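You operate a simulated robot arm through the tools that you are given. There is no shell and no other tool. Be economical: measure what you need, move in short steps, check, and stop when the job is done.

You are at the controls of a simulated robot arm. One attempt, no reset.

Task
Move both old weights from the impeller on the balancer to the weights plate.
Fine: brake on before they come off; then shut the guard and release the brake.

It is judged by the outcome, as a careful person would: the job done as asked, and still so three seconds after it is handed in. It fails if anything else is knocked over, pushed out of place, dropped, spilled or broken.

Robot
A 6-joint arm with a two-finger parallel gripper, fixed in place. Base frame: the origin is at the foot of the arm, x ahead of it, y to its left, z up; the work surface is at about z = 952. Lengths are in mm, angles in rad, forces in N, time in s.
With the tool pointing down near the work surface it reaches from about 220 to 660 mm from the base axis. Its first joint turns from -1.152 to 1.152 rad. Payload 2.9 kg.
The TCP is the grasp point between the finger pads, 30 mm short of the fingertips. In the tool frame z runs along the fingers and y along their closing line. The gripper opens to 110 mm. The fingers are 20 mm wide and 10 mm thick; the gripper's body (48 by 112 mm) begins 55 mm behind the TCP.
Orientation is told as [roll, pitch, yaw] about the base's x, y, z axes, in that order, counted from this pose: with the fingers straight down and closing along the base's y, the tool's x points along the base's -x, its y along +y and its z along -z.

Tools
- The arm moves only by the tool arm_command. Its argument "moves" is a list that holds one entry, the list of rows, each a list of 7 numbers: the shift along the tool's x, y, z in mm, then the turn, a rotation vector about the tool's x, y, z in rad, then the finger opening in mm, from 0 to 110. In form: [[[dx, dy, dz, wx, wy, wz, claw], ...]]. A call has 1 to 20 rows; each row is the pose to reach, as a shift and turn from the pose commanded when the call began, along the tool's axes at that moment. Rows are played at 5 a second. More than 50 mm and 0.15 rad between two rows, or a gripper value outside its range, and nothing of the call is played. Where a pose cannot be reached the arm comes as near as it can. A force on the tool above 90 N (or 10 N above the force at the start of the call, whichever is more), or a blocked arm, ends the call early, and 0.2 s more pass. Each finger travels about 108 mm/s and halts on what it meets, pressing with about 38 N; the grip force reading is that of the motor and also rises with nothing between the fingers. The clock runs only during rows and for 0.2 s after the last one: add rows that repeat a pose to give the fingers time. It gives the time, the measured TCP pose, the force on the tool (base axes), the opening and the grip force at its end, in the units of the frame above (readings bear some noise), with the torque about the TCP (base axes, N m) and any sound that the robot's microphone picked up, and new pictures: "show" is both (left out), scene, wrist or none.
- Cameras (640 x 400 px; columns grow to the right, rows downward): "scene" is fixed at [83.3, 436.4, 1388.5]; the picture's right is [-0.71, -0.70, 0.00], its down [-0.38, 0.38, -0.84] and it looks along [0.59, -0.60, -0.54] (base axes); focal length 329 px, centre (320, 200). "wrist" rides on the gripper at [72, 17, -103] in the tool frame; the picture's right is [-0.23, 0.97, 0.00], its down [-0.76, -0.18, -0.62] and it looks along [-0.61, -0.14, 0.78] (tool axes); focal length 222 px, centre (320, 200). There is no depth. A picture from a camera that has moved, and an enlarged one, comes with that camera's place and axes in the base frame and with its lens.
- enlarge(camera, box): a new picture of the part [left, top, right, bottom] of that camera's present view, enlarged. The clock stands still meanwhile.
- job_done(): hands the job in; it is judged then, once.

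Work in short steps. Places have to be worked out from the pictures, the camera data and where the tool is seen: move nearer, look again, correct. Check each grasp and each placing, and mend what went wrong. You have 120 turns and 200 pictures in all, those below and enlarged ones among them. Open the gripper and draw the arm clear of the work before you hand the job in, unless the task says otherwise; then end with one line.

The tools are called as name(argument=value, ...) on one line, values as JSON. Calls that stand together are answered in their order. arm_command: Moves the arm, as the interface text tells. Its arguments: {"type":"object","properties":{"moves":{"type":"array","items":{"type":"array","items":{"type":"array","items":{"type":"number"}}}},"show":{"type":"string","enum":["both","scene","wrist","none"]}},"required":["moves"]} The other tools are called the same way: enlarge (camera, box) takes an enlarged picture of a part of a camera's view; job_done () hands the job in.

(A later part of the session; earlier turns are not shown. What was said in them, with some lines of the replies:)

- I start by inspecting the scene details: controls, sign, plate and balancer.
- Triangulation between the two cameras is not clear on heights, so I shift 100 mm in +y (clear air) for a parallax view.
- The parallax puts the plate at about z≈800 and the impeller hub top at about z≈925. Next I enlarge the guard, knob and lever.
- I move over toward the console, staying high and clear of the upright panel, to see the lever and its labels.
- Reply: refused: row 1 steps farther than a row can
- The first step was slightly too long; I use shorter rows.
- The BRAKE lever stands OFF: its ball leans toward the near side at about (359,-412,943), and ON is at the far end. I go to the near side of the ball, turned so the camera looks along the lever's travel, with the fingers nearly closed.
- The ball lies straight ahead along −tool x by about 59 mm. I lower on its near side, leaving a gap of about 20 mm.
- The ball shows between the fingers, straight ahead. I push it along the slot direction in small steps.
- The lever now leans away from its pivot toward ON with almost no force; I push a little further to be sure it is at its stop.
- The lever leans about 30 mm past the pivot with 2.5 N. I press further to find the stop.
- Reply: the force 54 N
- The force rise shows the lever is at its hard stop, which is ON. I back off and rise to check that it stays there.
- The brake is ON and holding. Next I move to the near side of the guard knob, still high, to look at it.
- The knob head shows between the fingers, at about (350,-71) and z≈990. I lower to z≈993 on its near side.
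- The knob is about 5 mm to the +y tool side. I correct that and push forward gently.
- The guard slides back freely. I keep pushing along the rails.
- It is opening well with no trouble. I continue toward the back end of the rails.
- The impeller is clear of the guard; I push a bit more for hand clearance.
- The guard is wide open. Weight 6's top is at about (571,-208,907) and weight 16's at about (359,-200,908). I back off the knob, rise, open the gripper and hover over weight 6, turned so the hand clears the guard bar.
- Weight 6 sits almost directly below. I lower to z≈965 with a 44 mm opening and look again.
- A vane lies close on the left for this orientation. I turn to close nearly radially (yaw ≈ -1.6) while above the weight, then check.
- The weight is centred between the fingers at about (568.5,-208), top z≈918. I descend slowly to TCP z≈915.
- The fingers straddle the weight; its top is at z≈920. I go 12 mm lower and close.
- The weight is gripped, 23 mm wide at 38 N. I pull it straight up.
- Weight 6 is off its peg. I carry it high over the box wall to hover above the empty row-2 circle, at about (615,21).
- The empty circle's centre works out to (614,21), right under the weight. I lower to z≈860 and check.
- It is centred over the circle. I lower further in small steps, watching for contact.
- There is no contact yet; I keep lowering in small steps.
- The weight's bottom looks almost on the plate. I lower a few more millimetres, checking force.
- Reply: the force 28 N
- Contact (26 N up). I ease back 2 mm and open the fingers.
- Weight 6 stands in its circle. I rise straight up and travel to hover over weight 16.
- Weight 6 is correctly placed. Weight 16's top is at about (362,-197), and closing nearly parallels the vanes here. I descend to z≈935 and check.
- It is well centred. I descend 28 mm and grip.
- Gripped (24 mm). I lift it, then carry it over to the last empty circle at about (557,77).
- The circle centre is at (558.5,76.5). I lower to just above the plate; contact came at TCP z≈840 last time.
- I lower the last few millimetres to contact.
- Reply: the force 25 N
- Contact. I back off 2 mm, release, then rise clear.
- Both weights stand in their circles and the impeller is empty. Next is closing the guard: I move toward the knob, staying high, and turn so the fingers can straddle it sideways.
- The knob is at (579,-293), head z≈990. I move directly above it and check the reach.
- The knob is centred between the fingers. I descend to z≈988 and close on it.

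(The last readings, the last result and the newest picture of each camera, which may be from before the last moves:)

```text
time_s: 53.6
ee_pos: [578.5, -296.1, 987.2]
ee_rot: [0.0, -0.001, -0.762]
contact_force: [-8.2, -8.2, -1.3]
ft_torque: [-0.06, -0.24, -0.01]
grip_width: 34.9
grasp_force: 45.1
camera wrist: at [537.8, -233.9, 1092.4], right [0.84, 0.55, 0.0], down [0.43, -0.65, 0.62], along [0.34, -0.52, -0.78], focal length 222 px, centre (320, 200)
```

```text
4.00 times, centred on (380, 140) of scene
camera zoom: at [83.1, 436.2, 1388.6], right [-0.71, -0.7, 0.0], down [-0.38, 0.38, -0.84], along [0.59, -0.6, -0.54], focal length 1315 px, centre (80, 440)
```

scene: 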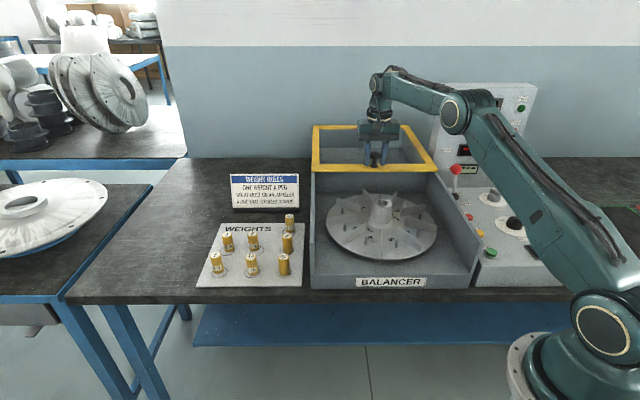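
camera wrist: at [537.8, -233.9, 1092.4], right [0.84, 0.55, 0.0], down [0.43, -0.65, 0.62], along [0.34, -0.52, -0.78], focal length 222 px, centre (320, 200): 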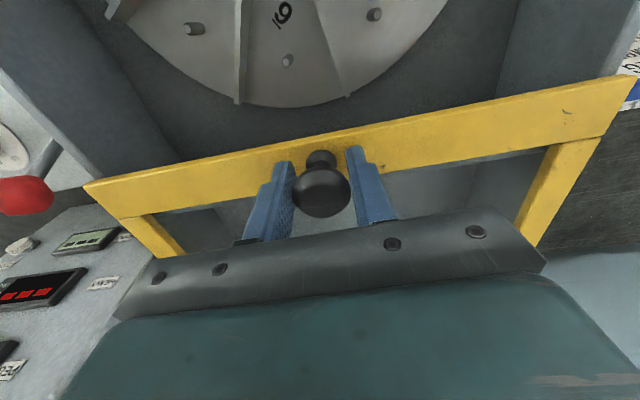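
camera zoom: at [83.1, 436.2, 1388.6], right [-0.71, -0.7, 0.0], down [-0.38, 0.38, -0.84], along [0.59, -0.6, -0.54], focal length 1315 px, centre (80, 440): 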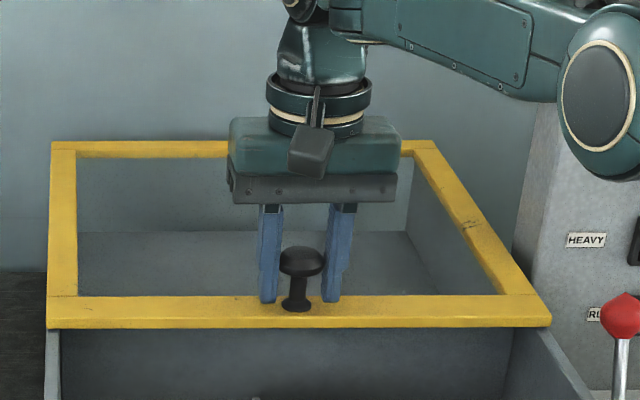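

The knob is gripped (35 mm). I pull the guard back toward the front in small steps.

arm_command(moves=[[[8, 0, 0, 0, 0, 0, 26], [20, 0, 0, 0, 0, 0, 26], [32, 0, 0, 0, 0, 0, 26], [44, 0, 0, 0, 0, 0, 26], [56, 0, 0, 0, 0, 0, 26], [68, 0, 0, 0, 0, 0, 26], [80, 0, 0, 0, 0, 0, 26]]])

```text
time_s: 55.2
ee_pos: [521.5, -239.1, 986.7]
ee_rot: [0.001, 0.002, -0.755]
contact_force: [6.2, 3.8, -16.4]
ft_torque: [-0.22, -0.02, -0.13]
grip_width: 34.8
grasp_force: 45.7
camera wrist: at [480.3, -177.2, 1092.5], right [0.83, 0.55, 0.0], down [0.43, -0.65, 0.62], along [0.34, -0.52, -0.78], focal length 222 px, centre (320, 200)
```

scene: 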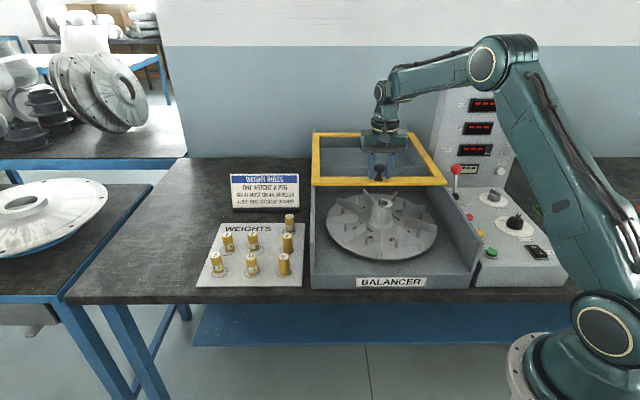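
wrist: 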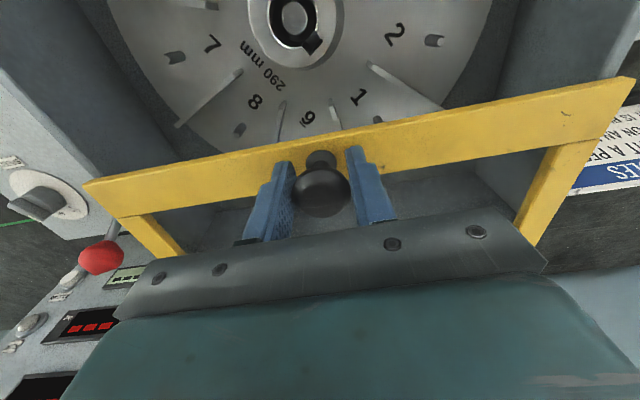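

The guard follows. There is slight lateral and vertical drag, so I continue with a small side correction.

arm_command(moves=[[[10, 2, 1, 0, 0, 0, 26], [22, 2.3, 1, 0, 0, 0, 26], [34, 2.6, 1, 0, 0, 0, 26], [46, 2.9, 1, 0, 0, 0, 26], [58, 3.2, 1, 0, 0, 0, 26], [70, 3.5, 1, 0, 0, 0, 26], [82, 3.8, 1, 0, 0, 0, 26], [94, 4.1, 1, 0, 0, 0, 26], [106, 4.4, 1, 0, 0, 0, 26]]], show="scene")

```text
time_s: 57.2
ee_pos: [447.8, -165.1, 988.3]
ee_rot: [0.0, -0.001, -0.76]
contact_force: [-3.1, -4.7, 6.5]
ft_torque: [-0.08, 0.48, -0.14]
grip_width: 34.6
grasp_force: 45.0
```

scene: 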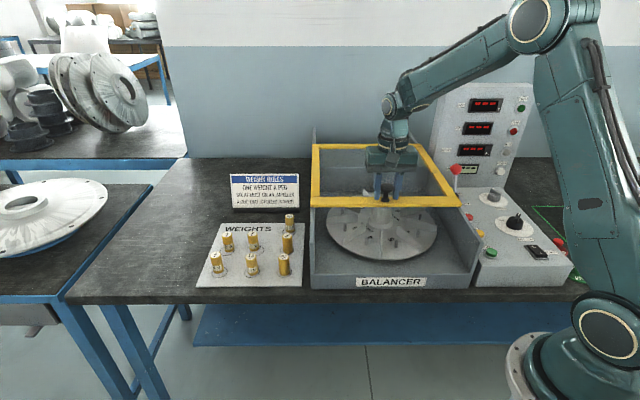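

Going well. I continue another 105 mm.

arm_command(moves=[[[10, 0, 0, 0, 0, 0, 26], [22, 0.3, 0, 0, 0, 0, 26], [34, 0.6, 0, 0, 0, 0, 26], [46, 0.9, 0, 0, 0, 0, 26], [58, 1.2, 0, 0, 0, 0, 26], [70, 1.5, 0, 0, 0, 0, 26], [82, 1.8, 0, 0, 0, 0, 26], [94, 2.1, 0, 0, 0, 0, 26], [105, 2.4, 0, 0, 0, 0, 26]]], show="scene")

```text
time_s: 59.2
ee_pos: [372.9, -91.4, 987.7]
ee_rot: [-0.002, -0.001, -0.763]
contact_force: [-7.8, -9.7, 31.5]
ft_torque: [0.21, 0.74, -0.02]
grip_width: 34.7
grasp_force: 44.8
```

scene: 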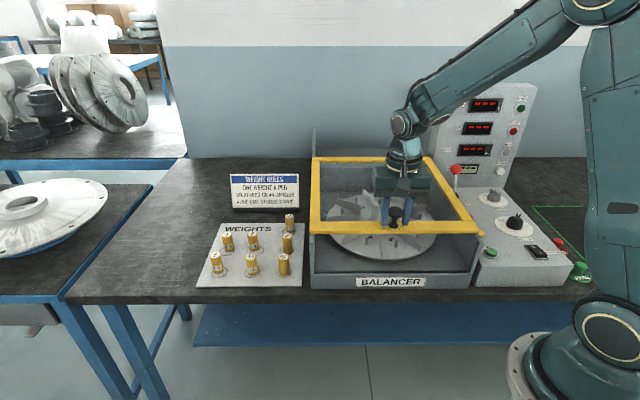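

About 25 mm remains. I relieve the vertical load and continue in small steps to the stop.

arm_command(moves=[[[3, -1, -2, 0, 0, 0, 26], [8, -1, -2, 0, 0, 0, 26], [13, -1, -2, 0, 0, 0, 26], [18, -1, -2, 0, 0, 0, 26], [22, -1, -2, 0, 0, 0, 26]]], show="scene")

```text
time_s: 60.4
ee_pos: [357.6, -74.1, 988.1]
ee_rot: [0.001, 0.005, -0.756]
contact_force: [10.3, 12.0, -18.3]
ft_torque: [-0.46, -0.52, 0.21]
grip_width: 34.7
grasp_force: 45.1
```

scene: 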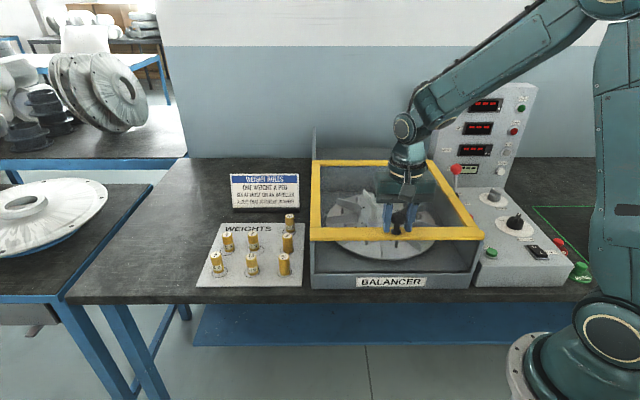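

It is nearly at its original place. I press a few more millimetres to find the stop.

arm_command(moves=[[[3, 1, 0.7, 0, 0, 0, 26], [6, 1, 0.7, 0, 0, 0, 26], [9, 1, 0.7, 0, 0, 0, 26]]], show="scene")

enlarge(camera="scene", box=[300, 130, 490, 295])

```text
time_s: 61.2
ee_pos: [351.4, -70.2, 986.6]
ee_rot: [0.001, -0.001, -0.763]
contact_force: [13.3, -1.1, -12.8]
ft_torque: [0.94, 0.75, 0.17]
grip_width: 34.6
grasp_force: 45.6
```

scene: 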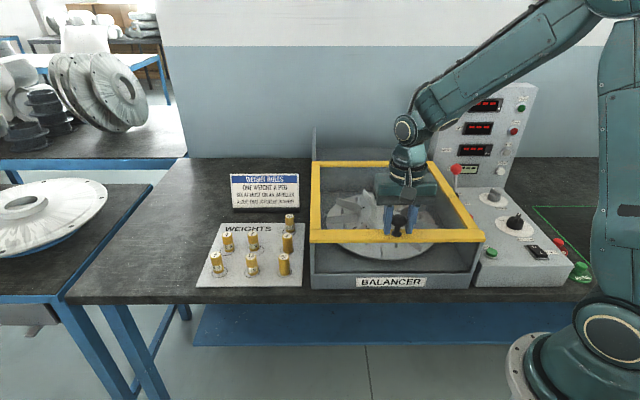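

```text
2.42 times, centred on (395, 212) of scene
camera zoom: at [83.9, 436.3, 1388.5], right [-0.71, -0.7, 0.0], down [-0.38, 0.38, -0.84], along [0.59, -0.6, -0.54], focal length 797 px, centre (138, 170)
```

zoom: 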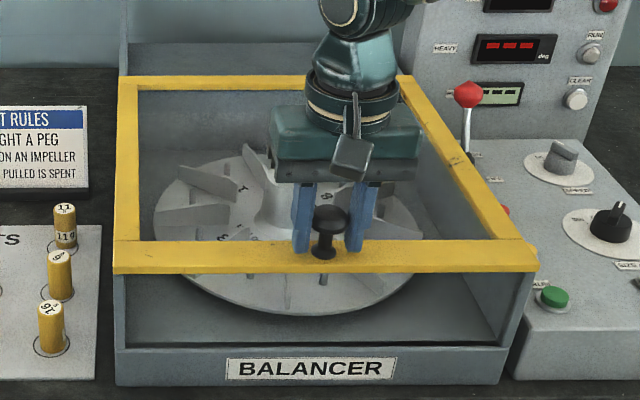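

The guard bar matches its starting position. I give one small extra nudge to confirm the stop.

arm_command(moves=[[[2, 0, 0, 0, 0, 0, 26], [4, 0, 0, 0, 0, 0, 26], [4, 0, 0, 0, 0, 0, 26]]], show="none")

```text
time_s: 62.0
ee_pos: [348.5, -65.7, 990.1]
ee_rot: [-0.003, 0.003, -0.761]
contact_force: [-1.3, -2.6, 11.6]
ft_torque: [0.02, 0.18, -0.22]
grip_width: 34.7
grasp_force: 44.7
```

It still moved freely, so I nudge further.

arm_command(moves=[[[3, 0, 0, 0, 0, 0, 26], [6, 0, 0, 0, 0, 0, 26], [6, 0, 0, 0, 0, 0, 26]]], show="none")

enlarge(camera="scene", box=[300, 130, 490, 295])

```text
time_s: 62.8
ee_pos: [344.5, -62.1, 988.5]
ee_rot: [0.002, -0.002, -0.76]
contact_force: [7.3, -16.0, 4.7]
ft_torque: [-0.15, -0.19, -0.11]
grip_width: 32.7
grasp_force: 44.5
```

```text
2.42 times, centred on (395, 212) of scene
camera zoom: at [83.5, 436.0, 1388.6], right [-0.71, -0.7, 0.0], down [-0.38, 0.38, -0.84], along [0.59, -0.6, -0.54], focal length 797 px, centre (138, 170)
```

zoom: 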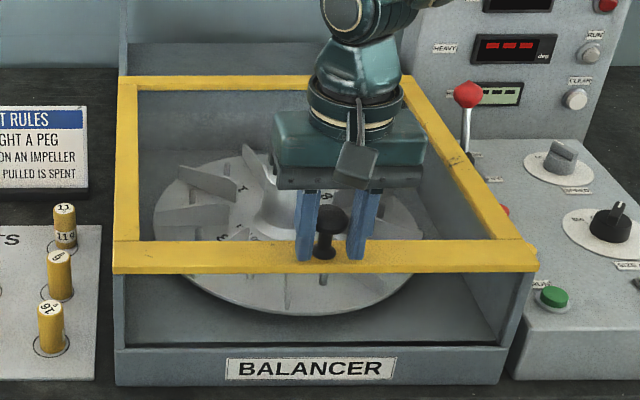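

The guard stays put and the fingers now slip along the knob, so it is at its closed stop. I open and rise.

arm_command(moves=[[[4, 0, 0, 0, 0, 0, 45], [4, 0, 0, 0, 0, 0, 64], [4, 0, 0, 0, 0, 0, 64], [4, 0, -30, 0, 0, 0, 64], [4, 0, -70, 0, 0, 0, 64], [4, 0, -110, 0, 0, 0, 64], [4, 0, -110, 0, 0, 0, 64]]])

enlarge(camera="scene", box=[300, 130, 490, 295])

```text
time_s: 64.4
ee_pos: [340.4, -58.6, 1099.1]
ee_rot: [0.0, -0.001, -0.761]
contact_force: [0.0, -0.1, -0.2]
ft_torque: [0.0, -0.03, 0.0]
grip_width: 64.0
grasp_force: 0.0
camera wrist: at [299.0, 3.3, 1202.4], right [0.84, 0.55, 0.0], down [0.43, -0.65, 0.62], along [0.34, -0.52, -0.78], focal length 222 px, centre (320, 200)
```

scene: 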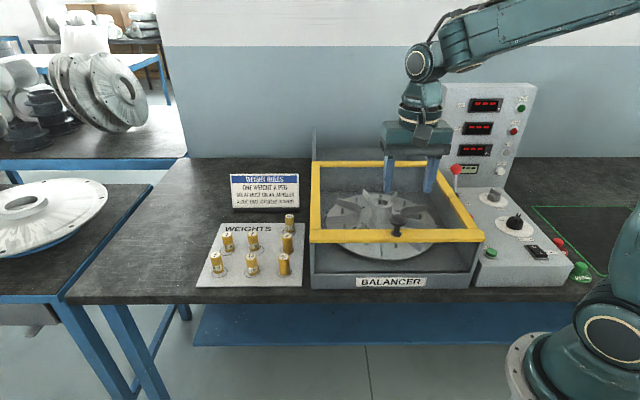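
wrist: 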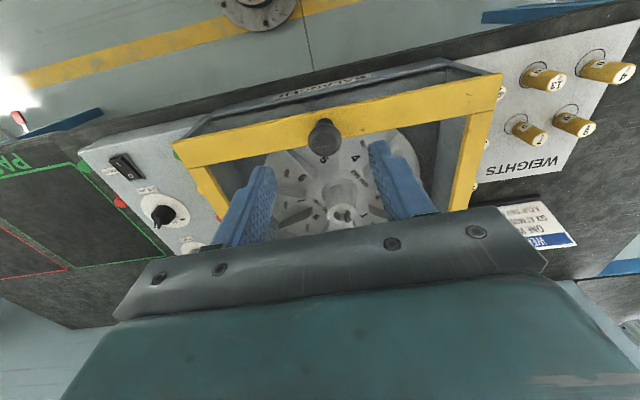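

```text
2.42 times, centred on (395, 212) of scene
camera zoom: at [83.3, 436.4, 1388.5], right [-0.71, -0.7, 0.0], down [-0.38, 0.38, -0.84], along [0.59, -0.6, -0.54], focal length 797 px, centre (138, 170)
```

zoom: 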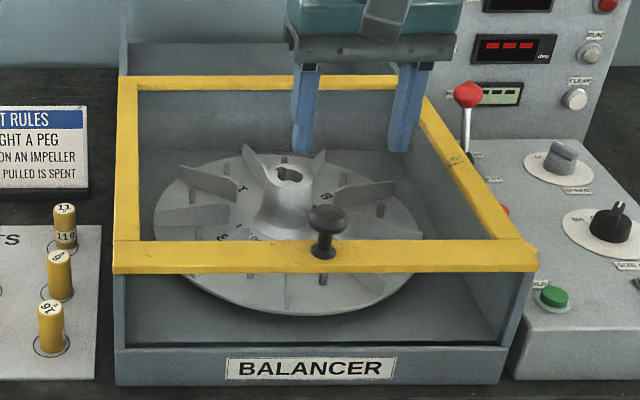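

The guard is fully shut. Next is the brake: I move high to hover just short of the lever ball.

arm_command(moves=[[[-32, -27, 0, 0, 0, 0, 64], [-64, -54, 0, 0, 0, 0, 64], [-96, -81, 0, 0, 0, 0, 64], [-128, -108, 0, 0, 0, 0, 64], [-160, -135, 0, 0, 0, 0, 64], [-192, -162, 0, 0, 0, 0, 64], [-224, -189, 0, 0, 0, 0, 64], [-256, -214, 0, 0, 0, 0, 64], [-280, -239, 0, 0, 0, 0, 64], [-280, -239, 0, 0, 0, 0, 64]]])

enlarge(camera="scene", box=[420, 80, 560, 210])

```text
time_s: 66.6
ee_pos: [376.3, -426.4, 1098.8]
ee_rot: [0.0, 0.0, -0.76]
contact_force: [0.5, -0.1, -0.3]
ft_torque: [0.02, -0.02, -0.01]
grip_width: 63.9
grasp_force: 0.1
camera wrist: at [335.3, -363.4, 1202.0], right [0.84, 0.55, 0.0], down [0.43, -0.65, 0.62], along [0.34, -0.52, -0.78], focal length 222 px, centre (320, 200)
```

scene: 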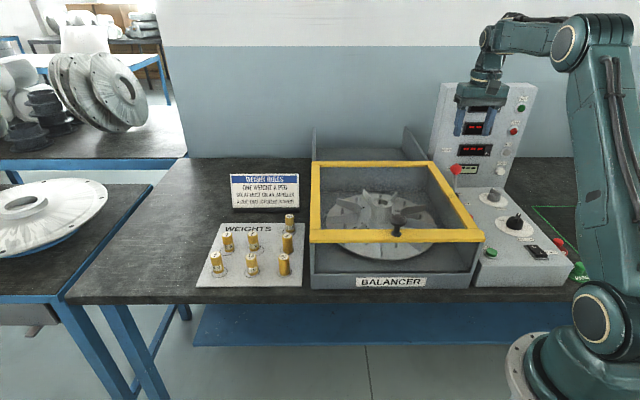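
wrist: 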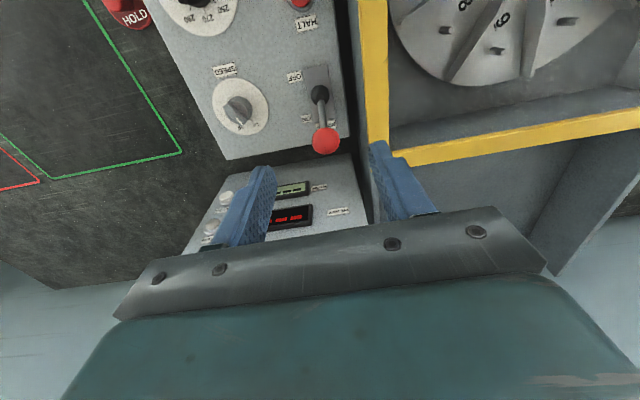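

```text
3.08 times, centred on (490, 145) of scene
camera zoom: at [83.3, 436.4, 1388.5], right [-0.71, -0.7, 0.0], down [-0.38, 0.38, -0.84], along [0.59, -0.6, -0.54], focal length 1012 px, centre (-203, 369)
```

zoom: 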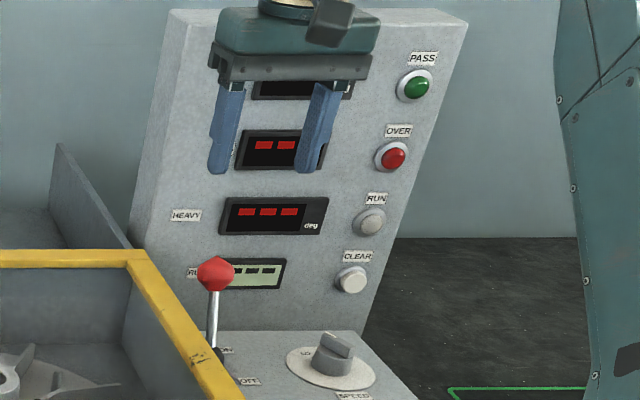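

The ball is at about (400,-449,950). I centre over it and lower with a 56 mm opening, keeping the tips near frame-top height.

arm_command(moves=[[[-16, 0, 20, 0, 0, 0, 56], [-33, 0, 45, 0, 0, 0, 56], [-33, 0, 80, 0, 0, 0, 56], [-33, 0, 95, 0, 0, 0, 56], [-33, 0, 95, 0, 0, 0, 56]]])

enlarge(camera="scene", box=[430, 120, 530, 210])

```text
time_s: 67.8
ee_pos: [403.8, -448.1, 1003.6]
ee_rot: [0.0, 0.001, -0.759]
contact_force: [0.2, -0.2, 0.6]
ft_torque: [0.01, 0.03, 0.02]
grip_width: 55.9
grasp_force: 0.0
camera wrist: at [362.7, -385.9, 1108.7], right [0.84, 0.55, 0.0], down [0.43, -0.65, 0.62], along [0.34, -0.52, -0.78], focal length 222 px, centre (320, 200)
```

scene: 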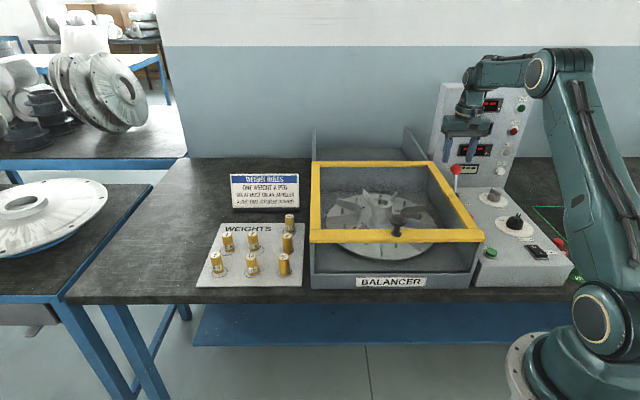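
wrist: 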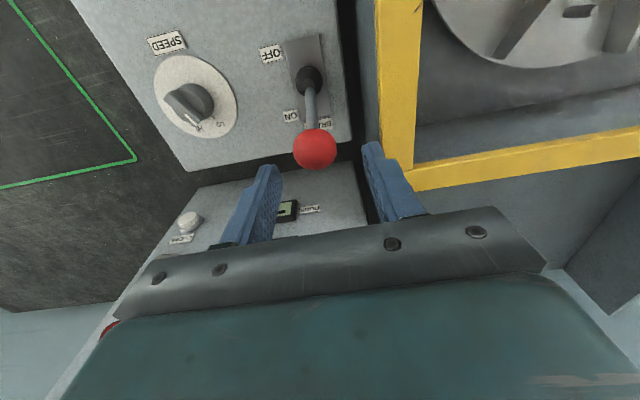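

```text
4.44 times, centred on (480, 165) of scene
camera zoom: at [83.3, 436.4, 1388.5], right [-0.71, -0.7, 0.0], down [-0.38, 0.38, -0.84], along [0.59, -0.6, -0.54], focal length 1461 px, centre (-391, 356)
```

zoom: 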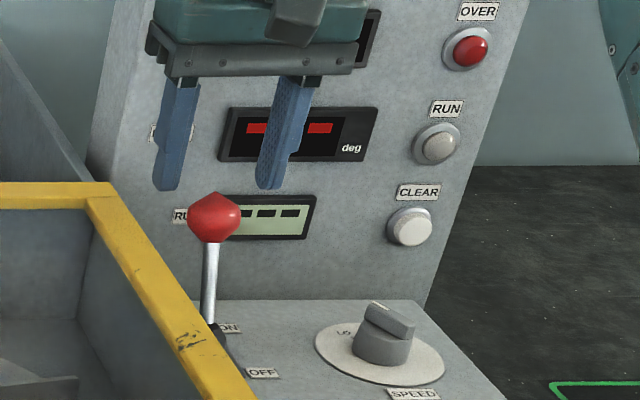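

The ball is about 4–5 mm to the −y tool side. I correct that, lower to z≈970 and close.

arm_command(moves=[[[-1, -5, 12, 0, 0, 0, 56], [-1, -5, 24, 0, 0, 0, 56], [-1, -5, 34, 0, 0, 0, 56], [-1, -5, 34, 0, 0, 0, 42], [-1, -5, 34, 0, 0, 0, 26], [-1, -5, 34, 0, 0, 0, 26]]])

enlarge(camera="scene", box=[430, 120, 530, 210])

```text
time_s: 69.2
ee_pos: [401.7, -450.8, 968.6]
ee_rot: [-0.001, 0.002, -0.756]
contact_force: [10.4, 10.3, -0.6]
ft_torque: [0.1, -0.23, -0.01]
grip_width: 31.8
grasp_force: 45.6
camera wrist: at [359.8, -389.0, 1074.0], right [0.83, 0.55, 0.0], down [0.43, -0.65, 0.62], along [0.34, -0.52, -0.78], focal length 222 px, centre (320, 200)
```

scene: 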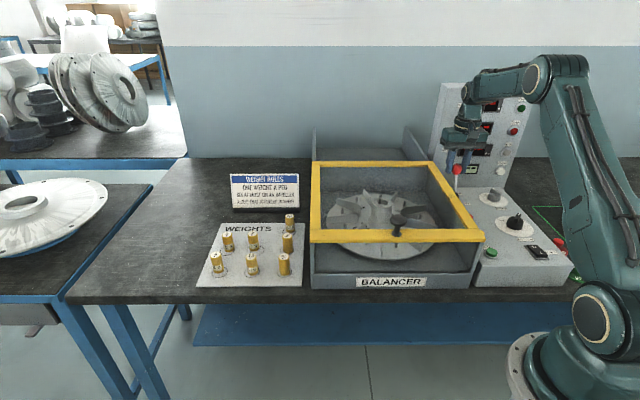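
wrist: 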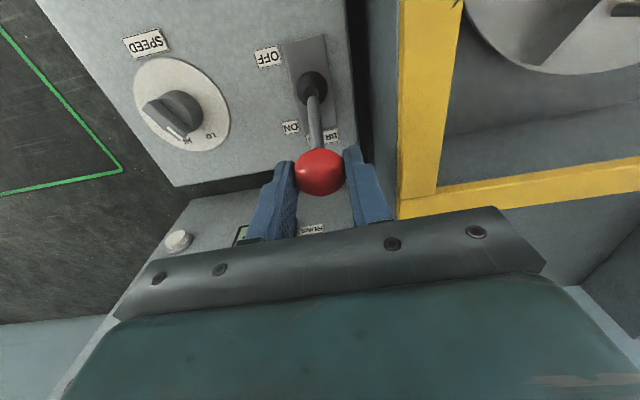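

```text
4.44 times, centred on (480, 165) of scene
camera zoom: at [83.6, 436.7, 1388.4], right [-0.71, -0.7, 0.0], down [-0.38, 0.38, -0.84], along [0.59, -0.6, -0.54], focal length 1461 px, centre (-391, 356)
```

zoom: 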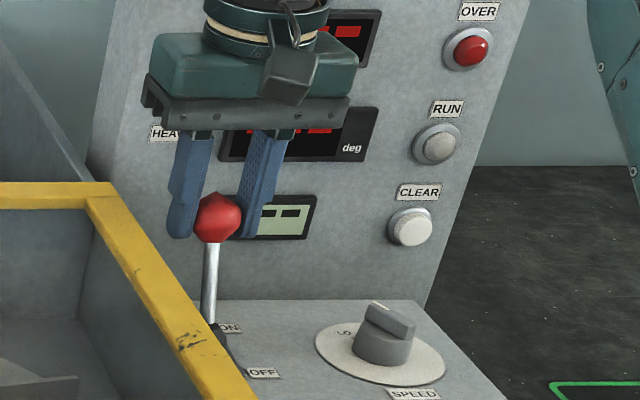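

The ball is held. I pull the lever toward OFF along its slot, following the slight arc.

arm_command(moves=[[[6, 1, -1, 0, 0, 0, 24], [14, 1, -3, 0, 0, 0, 24], [22, 1, -4, 0, 0, 0, 24], [30, 1, -5, 0, 0, 0, 24], [38, 1, -4, 0, 0, 0, 24], [46, 1, -3, 0, 0, 0, 24], [54, 1, -1, 0, 0, 0, 24]]])

enlarge(camera="scene", box=[430, 120, 530, 210])

```text
time_s: 70.8
ee_pos: [364.2, -414.0, 973.5]
ee_rot: [-0.001, -0.008, -0.756]
contact_force: [24.3, 7.2, 16.0]
ft_torque: [-0.74, -1.27, 0.11]
grip_width: 31.7
grasp_force: 45.3
camera wrist: at [321.6, -351.3, 1076.4], right [0.83, 0.55, 0.0], down [0.43, -0.65, 0.63], along [0.35, -0.52, -0.78], focal length 222 px, centre (320, 200)
```

scene: 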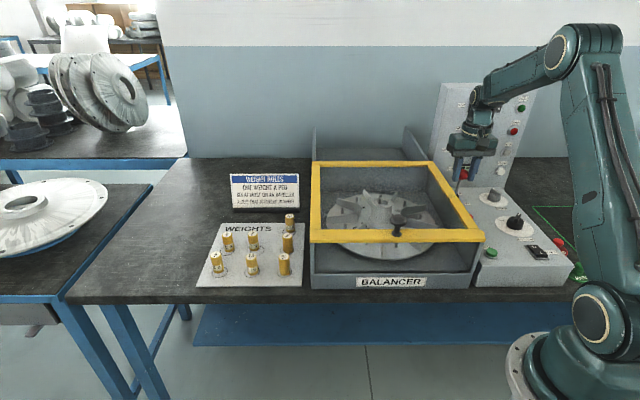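
wrist: 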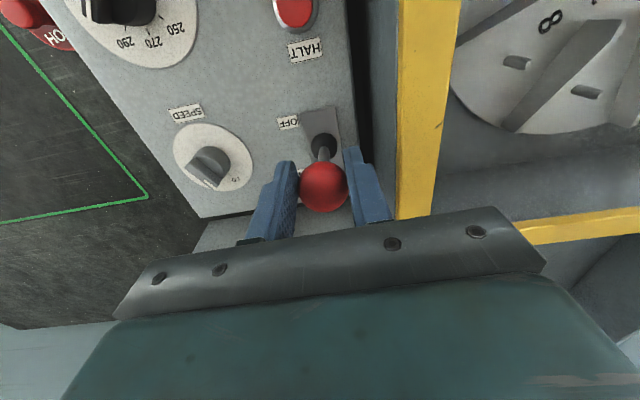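

```text
4.44 times, centred on (480, 165) of scene
camera zoom: at [83.8, 436.8, 1388.3], right [-0.71, -0.7, 0.0], down [-0.38, 0.38, -0.84], along [0.59, -0.6, -0.54], focal length 1461 px, centre (-391, 356)
```

zoom: 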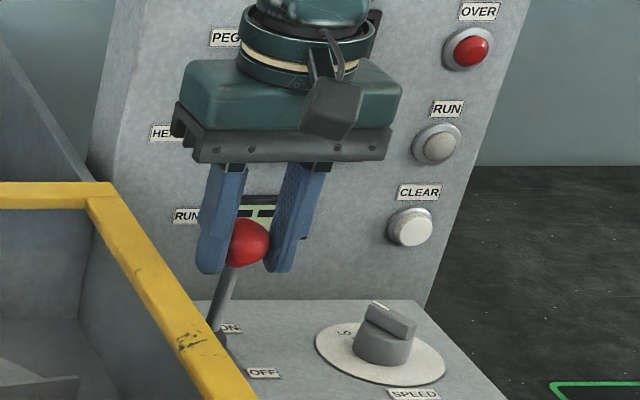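

The lever is most of the way over. I pull a bit more toward the OFF stop.

arm_command(moves=[[[5, 0, -2, 0, 0, 0, 24], [10, 0, -2, 0, 0, 0, 24], [15, 0, -1, 0, 0, 0, 24], [15, 0, -1, 0, 0, 0, 24]]])

enlarge(camera="scene", box=[430, 120, 530, 210])

```text
time_s: 71.8
ee_pos: [351.9, -401.8, 969.8]
ee_rot: [0.003, 0.004, -0.755]
contact_force: [26.6, 8.9, -14.4]
ft_torque: [-0.39, -0.81, 0.17]
grip_width: 31.5
grasp_force: 45.3
camera wrist: at [310.7, -341.0, 1074.4], right [0.83, 0.55, 0.0], down [0.43, -0.65, 0.62], along [0.35, -0.52, -0.78], focal length 222 px, centre (320, 200)
```

scene: 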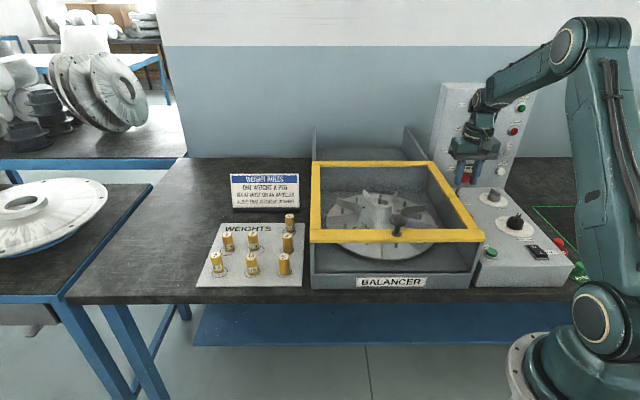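
wrist: 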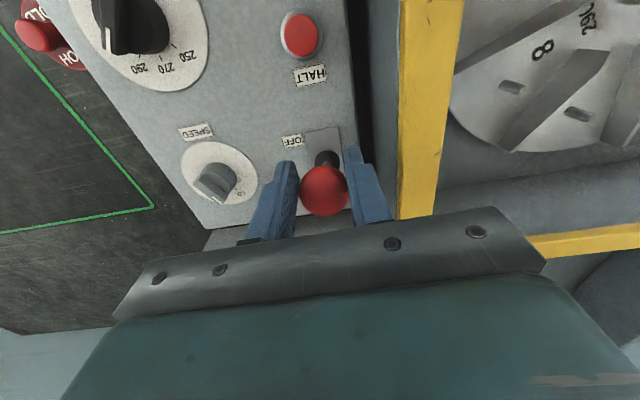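

```text
4.44 times, centred on (480, 165) of scene
camera zoom: at [84.2, 436.4, 1388.4], right [-0.71, -0.7, 0.0], down [-0.38, 0.38, -0.84], along [0.59, -0.6, -0.54], focal length 1461 px, centre (-391, 356)
```

zoom: 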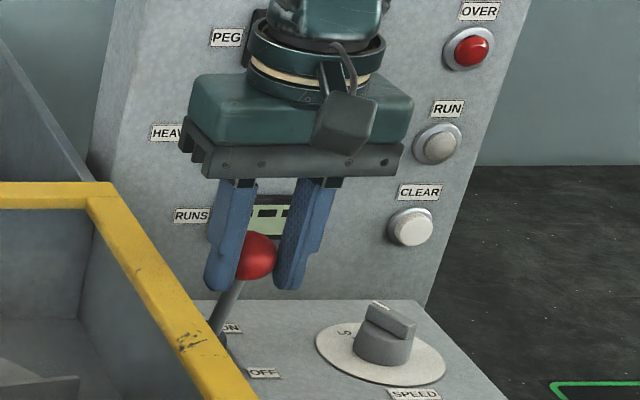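

A little remains compared with the original position. I pull a few more millimetres, looking for the stop.

arm_command(moves=[[[4, 0, 1, 0, 0, 0, 24], [8, 0, 2, 0, 0, 0, 24], [11, 0, 2, 0, 0, 0, 24], [11, 0, 2, 0, 0, 0, 24]]])

enlarge(camera="scene", box=[430, 120, 530, 210])

```text
time_s: 72.8
ee_pos: [342.8, -396.4, 970.3]
ee_rot: [-0.002, -0.001, -0.761]
contact_force: [0.4, -0.3, -0.3]
ft_torque: [0.03, -0.01, -0.01]
grip_width: 23.9
grasp_force: 0.1
camera wrist: at [301.0, -335.2, 1073.9], right [0.84, 0.55, 0.0], down [0.43, -0.65, 0.62], along [0.34, -0.52, -0.78], focal length 222 px, centre (320, 200)
```

scene: 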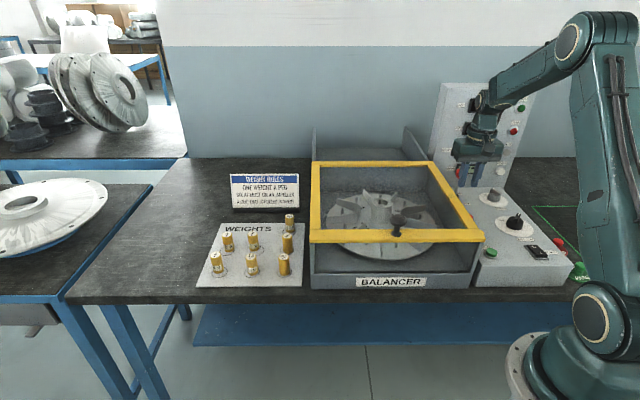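
wrist: 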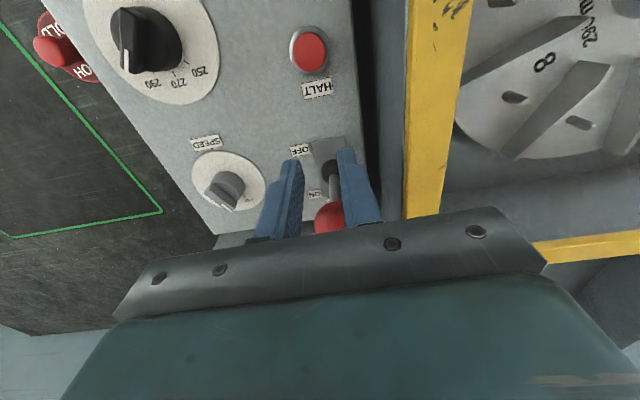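

```text
4.44 times, centred on (480, 165) of scene
camera zoom: at [83.3, 436.4, 1388.5], right [-0.71, -0.7, 0.0], down [-0.38, 0.38, -0.84], along [0.59, -0.6, -0.54], focal length 1461 px, centre (-391, 356)
```

zoom: 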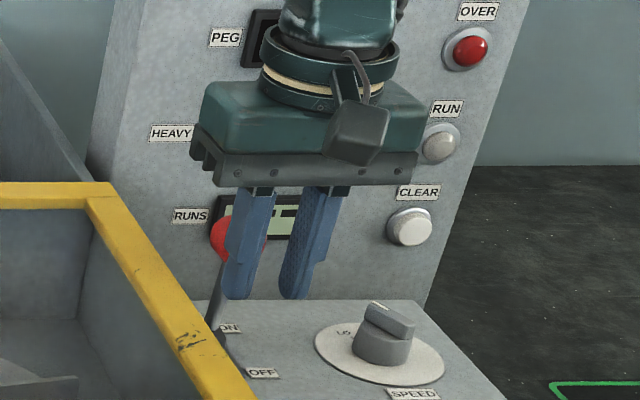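

The ball slipped out of the grip and the lever is standing mid-way. I'll push it from the far side instead: rise, pass over the ball with fingers nearly closed, and look.

arm_command(moves=[[[6, 0, 0, 0, 0, 0, 24], [6, 0, -35, 0, 0, 0, 16], [6, 0, -70, 0, 0, 0, 16], [-35, -1, -70, 0, 0, 0, 16], [-80, -3, -70, 0, 0, 0, 16], [-80, -3, -70, 0, 0, 0, 16]]])

enlarge(camera="scene", box=[430, 120, 530, 210])

```text
time_s: 74.2
ee_pos: [402.1, -454.8, 1040.8]
ee_rot: [-0.001, 0.003, -0.76]
contact_force: [-0.6, 0.2, -0.5]
ft_torque: [0.02, 0.0, -0.01]
grip_width: 16.1
grasp_force: 0.1
camera wrist: at [359.9, -392.8, 1144.6], right [0.84, 0.55, 0.0], down [0.43, -0.65, 0.62], along [0.34, -0.52, -0.78], focal length 222 px, centre (320, 200)
```

scene: 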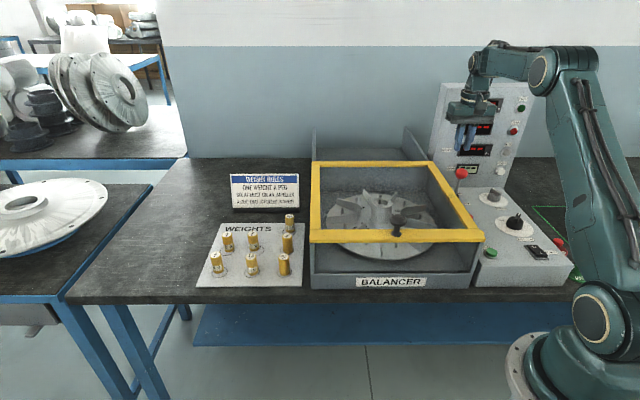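
wrist: 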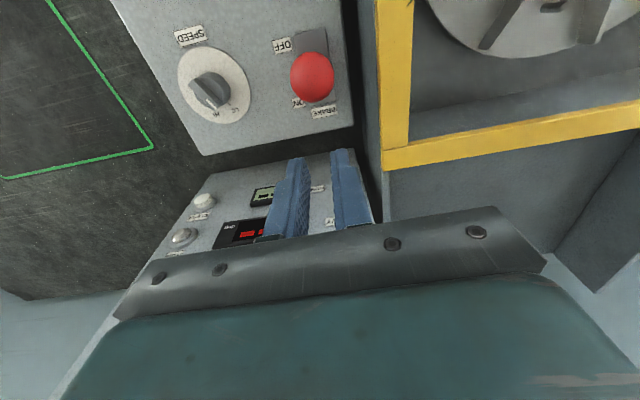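

```text
4.44 times, centred on (480, 165) of scene
camera zoom: at [83.3, 436.4, 1388.5], right [-0.71, -0.7, 0.0], down [-0.38, 0.38, -0.84], along [0.59, -0.6, -0.54], focal length 1461 px, centre (-391, 356)
```

zoom: 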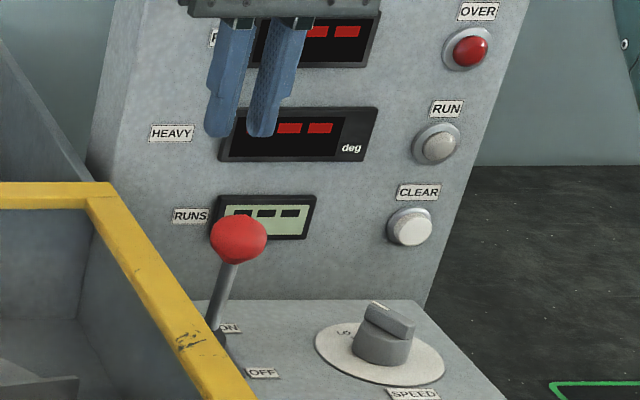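

The ball is 44 mm to the near side of the fingers. I lower behind it to z≈958.

arm_command(moves=[[[0, 2, 30, 0, 0, 0, 16], [0, 2, 60, 0, 0, 0, 16], [0, 2, 82, 0, 0, 0, 16], [0, 2, 82, 0, 0, 0, 16]]], show="wrist")

```text
time_s: 75.2
ee_pos: [400.1, -453.6, 957.5]
ee_rot: [-0.001, 0.0, -0.759]
contact_force: [-0.4, 0.4, 0.4]
ft_torque: [0.03, 0.01, 0.02]
grip_width: 15.9
grasp_force: 0.1
camera wrist: at [358.7, -391.7, 1061.5], right [0.84, 0.55, 0.0], down [0.43, -0.65, 0.62], along [0.34, -0.52, -0.78], focal length 222 px, centre (320, 200)
```

wrist: 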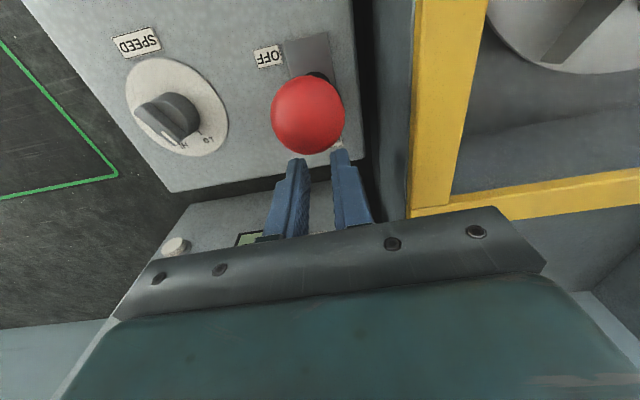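

The fingers are behind the ball. I draw it toward OFF until the force shows the stop.

arm_command(moves=[[[8, 1, 0, 0, 0, 0, 16], [16, 1, 0, 0, 0, 0, 16], [22, 1, 0, 0, 0, 0, 16], [28, 1, 0, 0, 0, 0, 16], [34, 1, 0, 0, 0, 0, 16], [40, 1, 0, 0, 0, 0, 16], [44, 1, 0, 0, 0, 0, 16]]])

enlarge(camera="scene", box=[430, 120, 530, 210])

```text
time_s: 76.8
ee_pos: [372.0, -423.6, 958.3]
ee_rot: [-0.002, -0.012, -0.759]
contact_force: [22.9, -21.8, -7.5]
ft_torque: [-0.31, -0.06, -0.29]
grip_width: 16.3
grasp_force: 0.5
camera wrist: at [329.4, -360.6, 1061.4], right [0.84, 0.55, 0.0], down [0.42, -0.65, 0.63], along [0.35, -0.53, -0.77], focal length 222 px, centre (320, 200)
```

scene: 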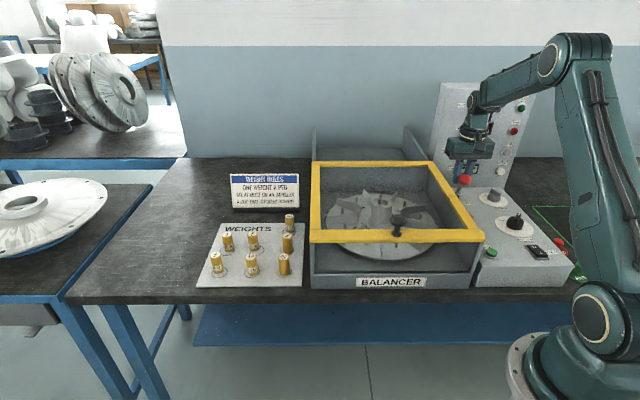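
wrist: 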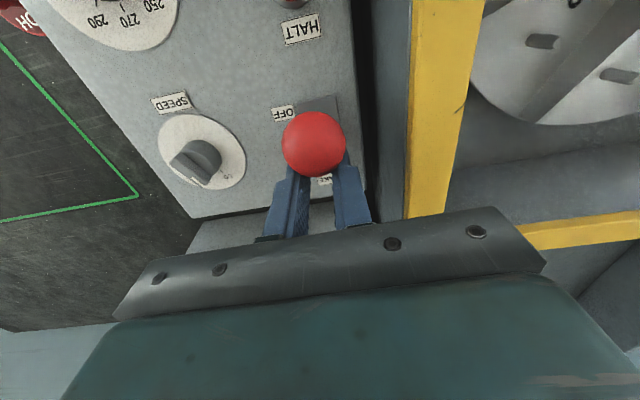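

```text
4.44 times, centred on (480, 165) of scene
camera zoom: at [84.0, 435.7, 1388.6], right [-0.71, -0.7, 0.0], down [-0.38, 0.38, -0.84], along [0.59, -0.6, -0.54], focal length 1461 px, centre (-391, 356)
```

zoom: 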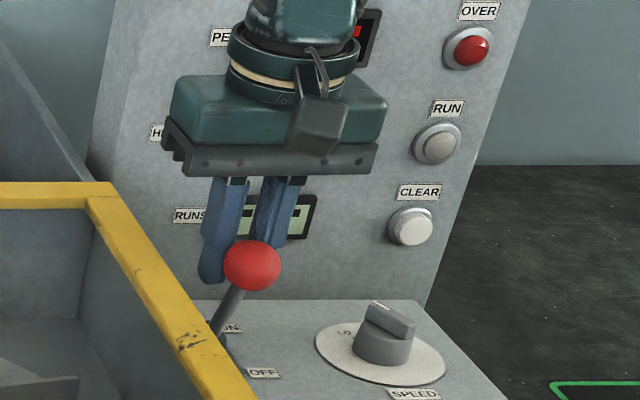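

The ball is at its original OFF position, with 31 N against the stop. I back off, rise and check that it stays.

arm_command(moves=[[[-14, 0, 0, 0, 0, 0, 16], [-14, 0, -40, 0, 0, 0, 16], [-14, 0, -85, 0, 0, 0, 16], [-14, 0, -125, 0, 0, 0, 16], [25, 10, -140, 0, 0, 0, 40], [60, 20, -150, 0, 0, 0, 60], [60, 20, -150, 0, 0, 0, 60]]])

enlarge(camera="scene", box=[430, 120, 530, 210])

```text
time_s: 78.4
ee_pos: [340.5, -364.0, 1105.7]
ee_rot: [-0.001, 0.0, -0.76]
contact_force: [0.3, -0.7, 0.1]
ft_torque: [0.0, 0.01, -0.04]
grip_width: 59.9
grasp_force: 0.2
camera wrist: at [299.2, -302.1, 1209.8], right [0.84, 0.55, 0.0], down [0.43, -0.65, 0.62], along [0.34, -0.52, -0.78], focal length 222 px, centre (320, 200)
```

scene: 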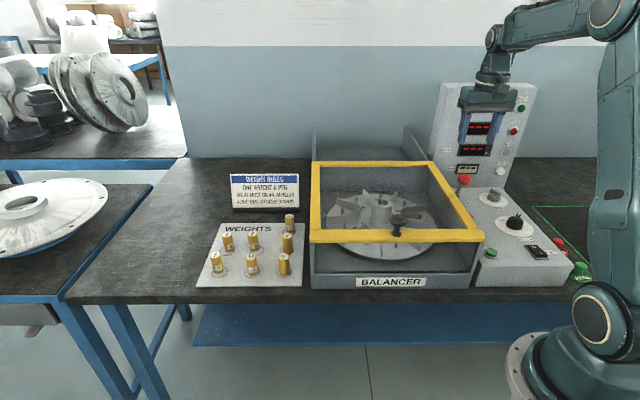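
wrist: 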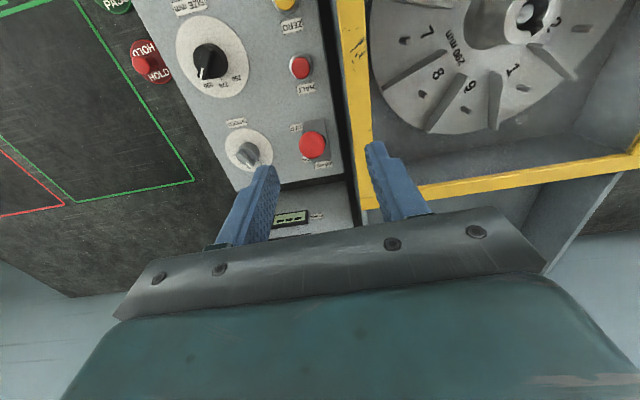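

```text
4.44 times, centred on (480, 165) of scene
camera zoom: at [83.3, 436.4, 1388.5], right [-0.71, -0.7, 0.0], down [-0.38, 0.38, -0.84], along [0.59, -0.6, -0.54], focal length 1461 px, centre (-391, 356)
```

zoom: 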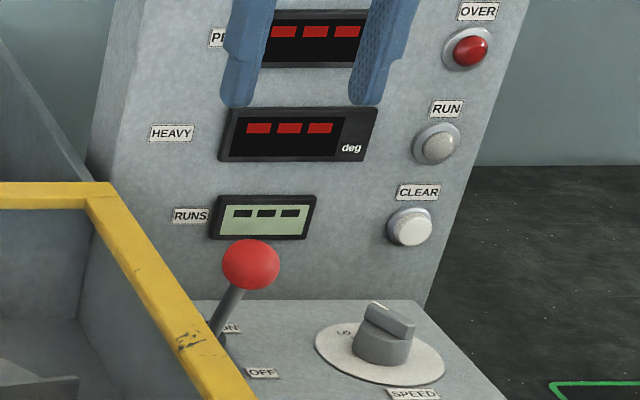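

The brake is back at OFF and holding, and the guard is shut. I draw the arm up and clear, then make a final check.

arm_command(moves=[[[20, 25, -20, 0, 0, 0, 90], [40, 50, -40, 0, 0, 0, 110], [60, 75, -60, 0, 0, 0, 110], [80, 100, -80, 0, 0, 0, 110], [100, 125, -95, 0, 0, 0, 110], [100, 125, -95, 0, 0, 0, 110]]])

enlarge(camera="scene", box=[190, 120, 510, 300])

```text
time_s: 79.8
ee_pos: [353.1, -205.6, 1199.9]
ee_rot: [0.001, 0.0, -0.759]
contact_force: [-0.5, -0.3, -0.9]
ft_torque: [-0.01, 0.0, 0.0]
grip_width: 110.1
grasp_force: 0.0
camera wrist: at [311.2, -143.3, 1305.1], right [0.84, 0.55, 0.0], down [0.43, -0.65, 0.62], along [0.34, -0.52, -0.78], focal length 222 px, centre (320, 200)
```

scene: 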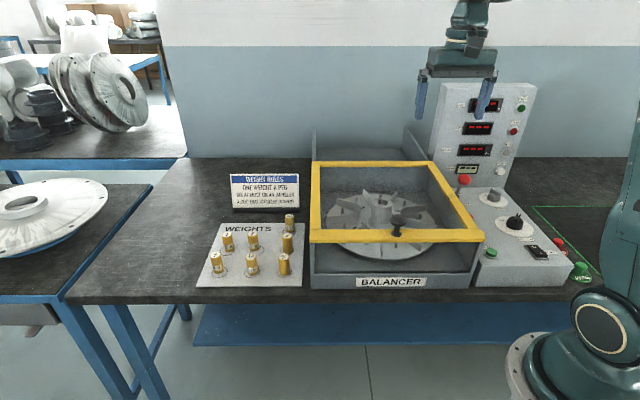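
wrist: 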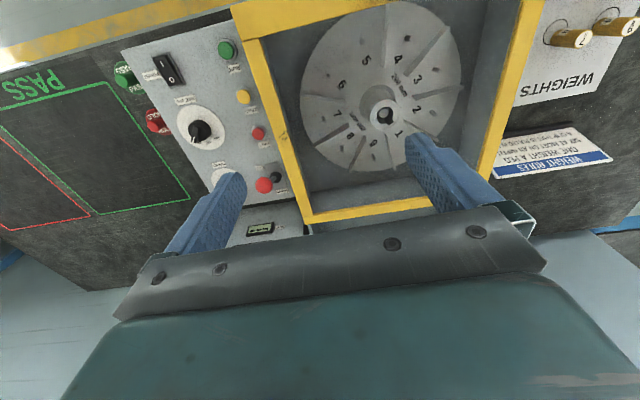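

```text
2.00 times, centred on (350, 210) of scene
camera zoom: at [83.3, 436.4, 1388.5], right [-0.71, -0.7, 0.0], down [-0.38, 0.38, -0.84], along [0.59, -0.6, -0.54], focal length 657 px, centre (260, 180)
```

zoom: 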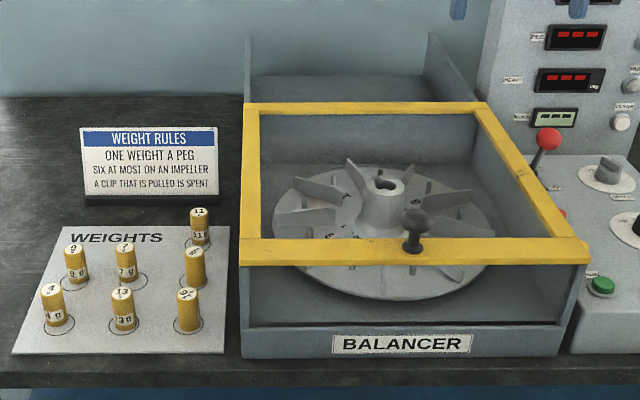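

Everything is in place: both weights on the plate, guard shut, brake off, arm clear. I hand the job in.

job_done()

```text
The job is handed in.
```

Both old weights (6 g and 16 g) are on the weights plate. The brake was on before they came off. The guard is now shut, the brake is released, and the arm is clear with the gripper open.
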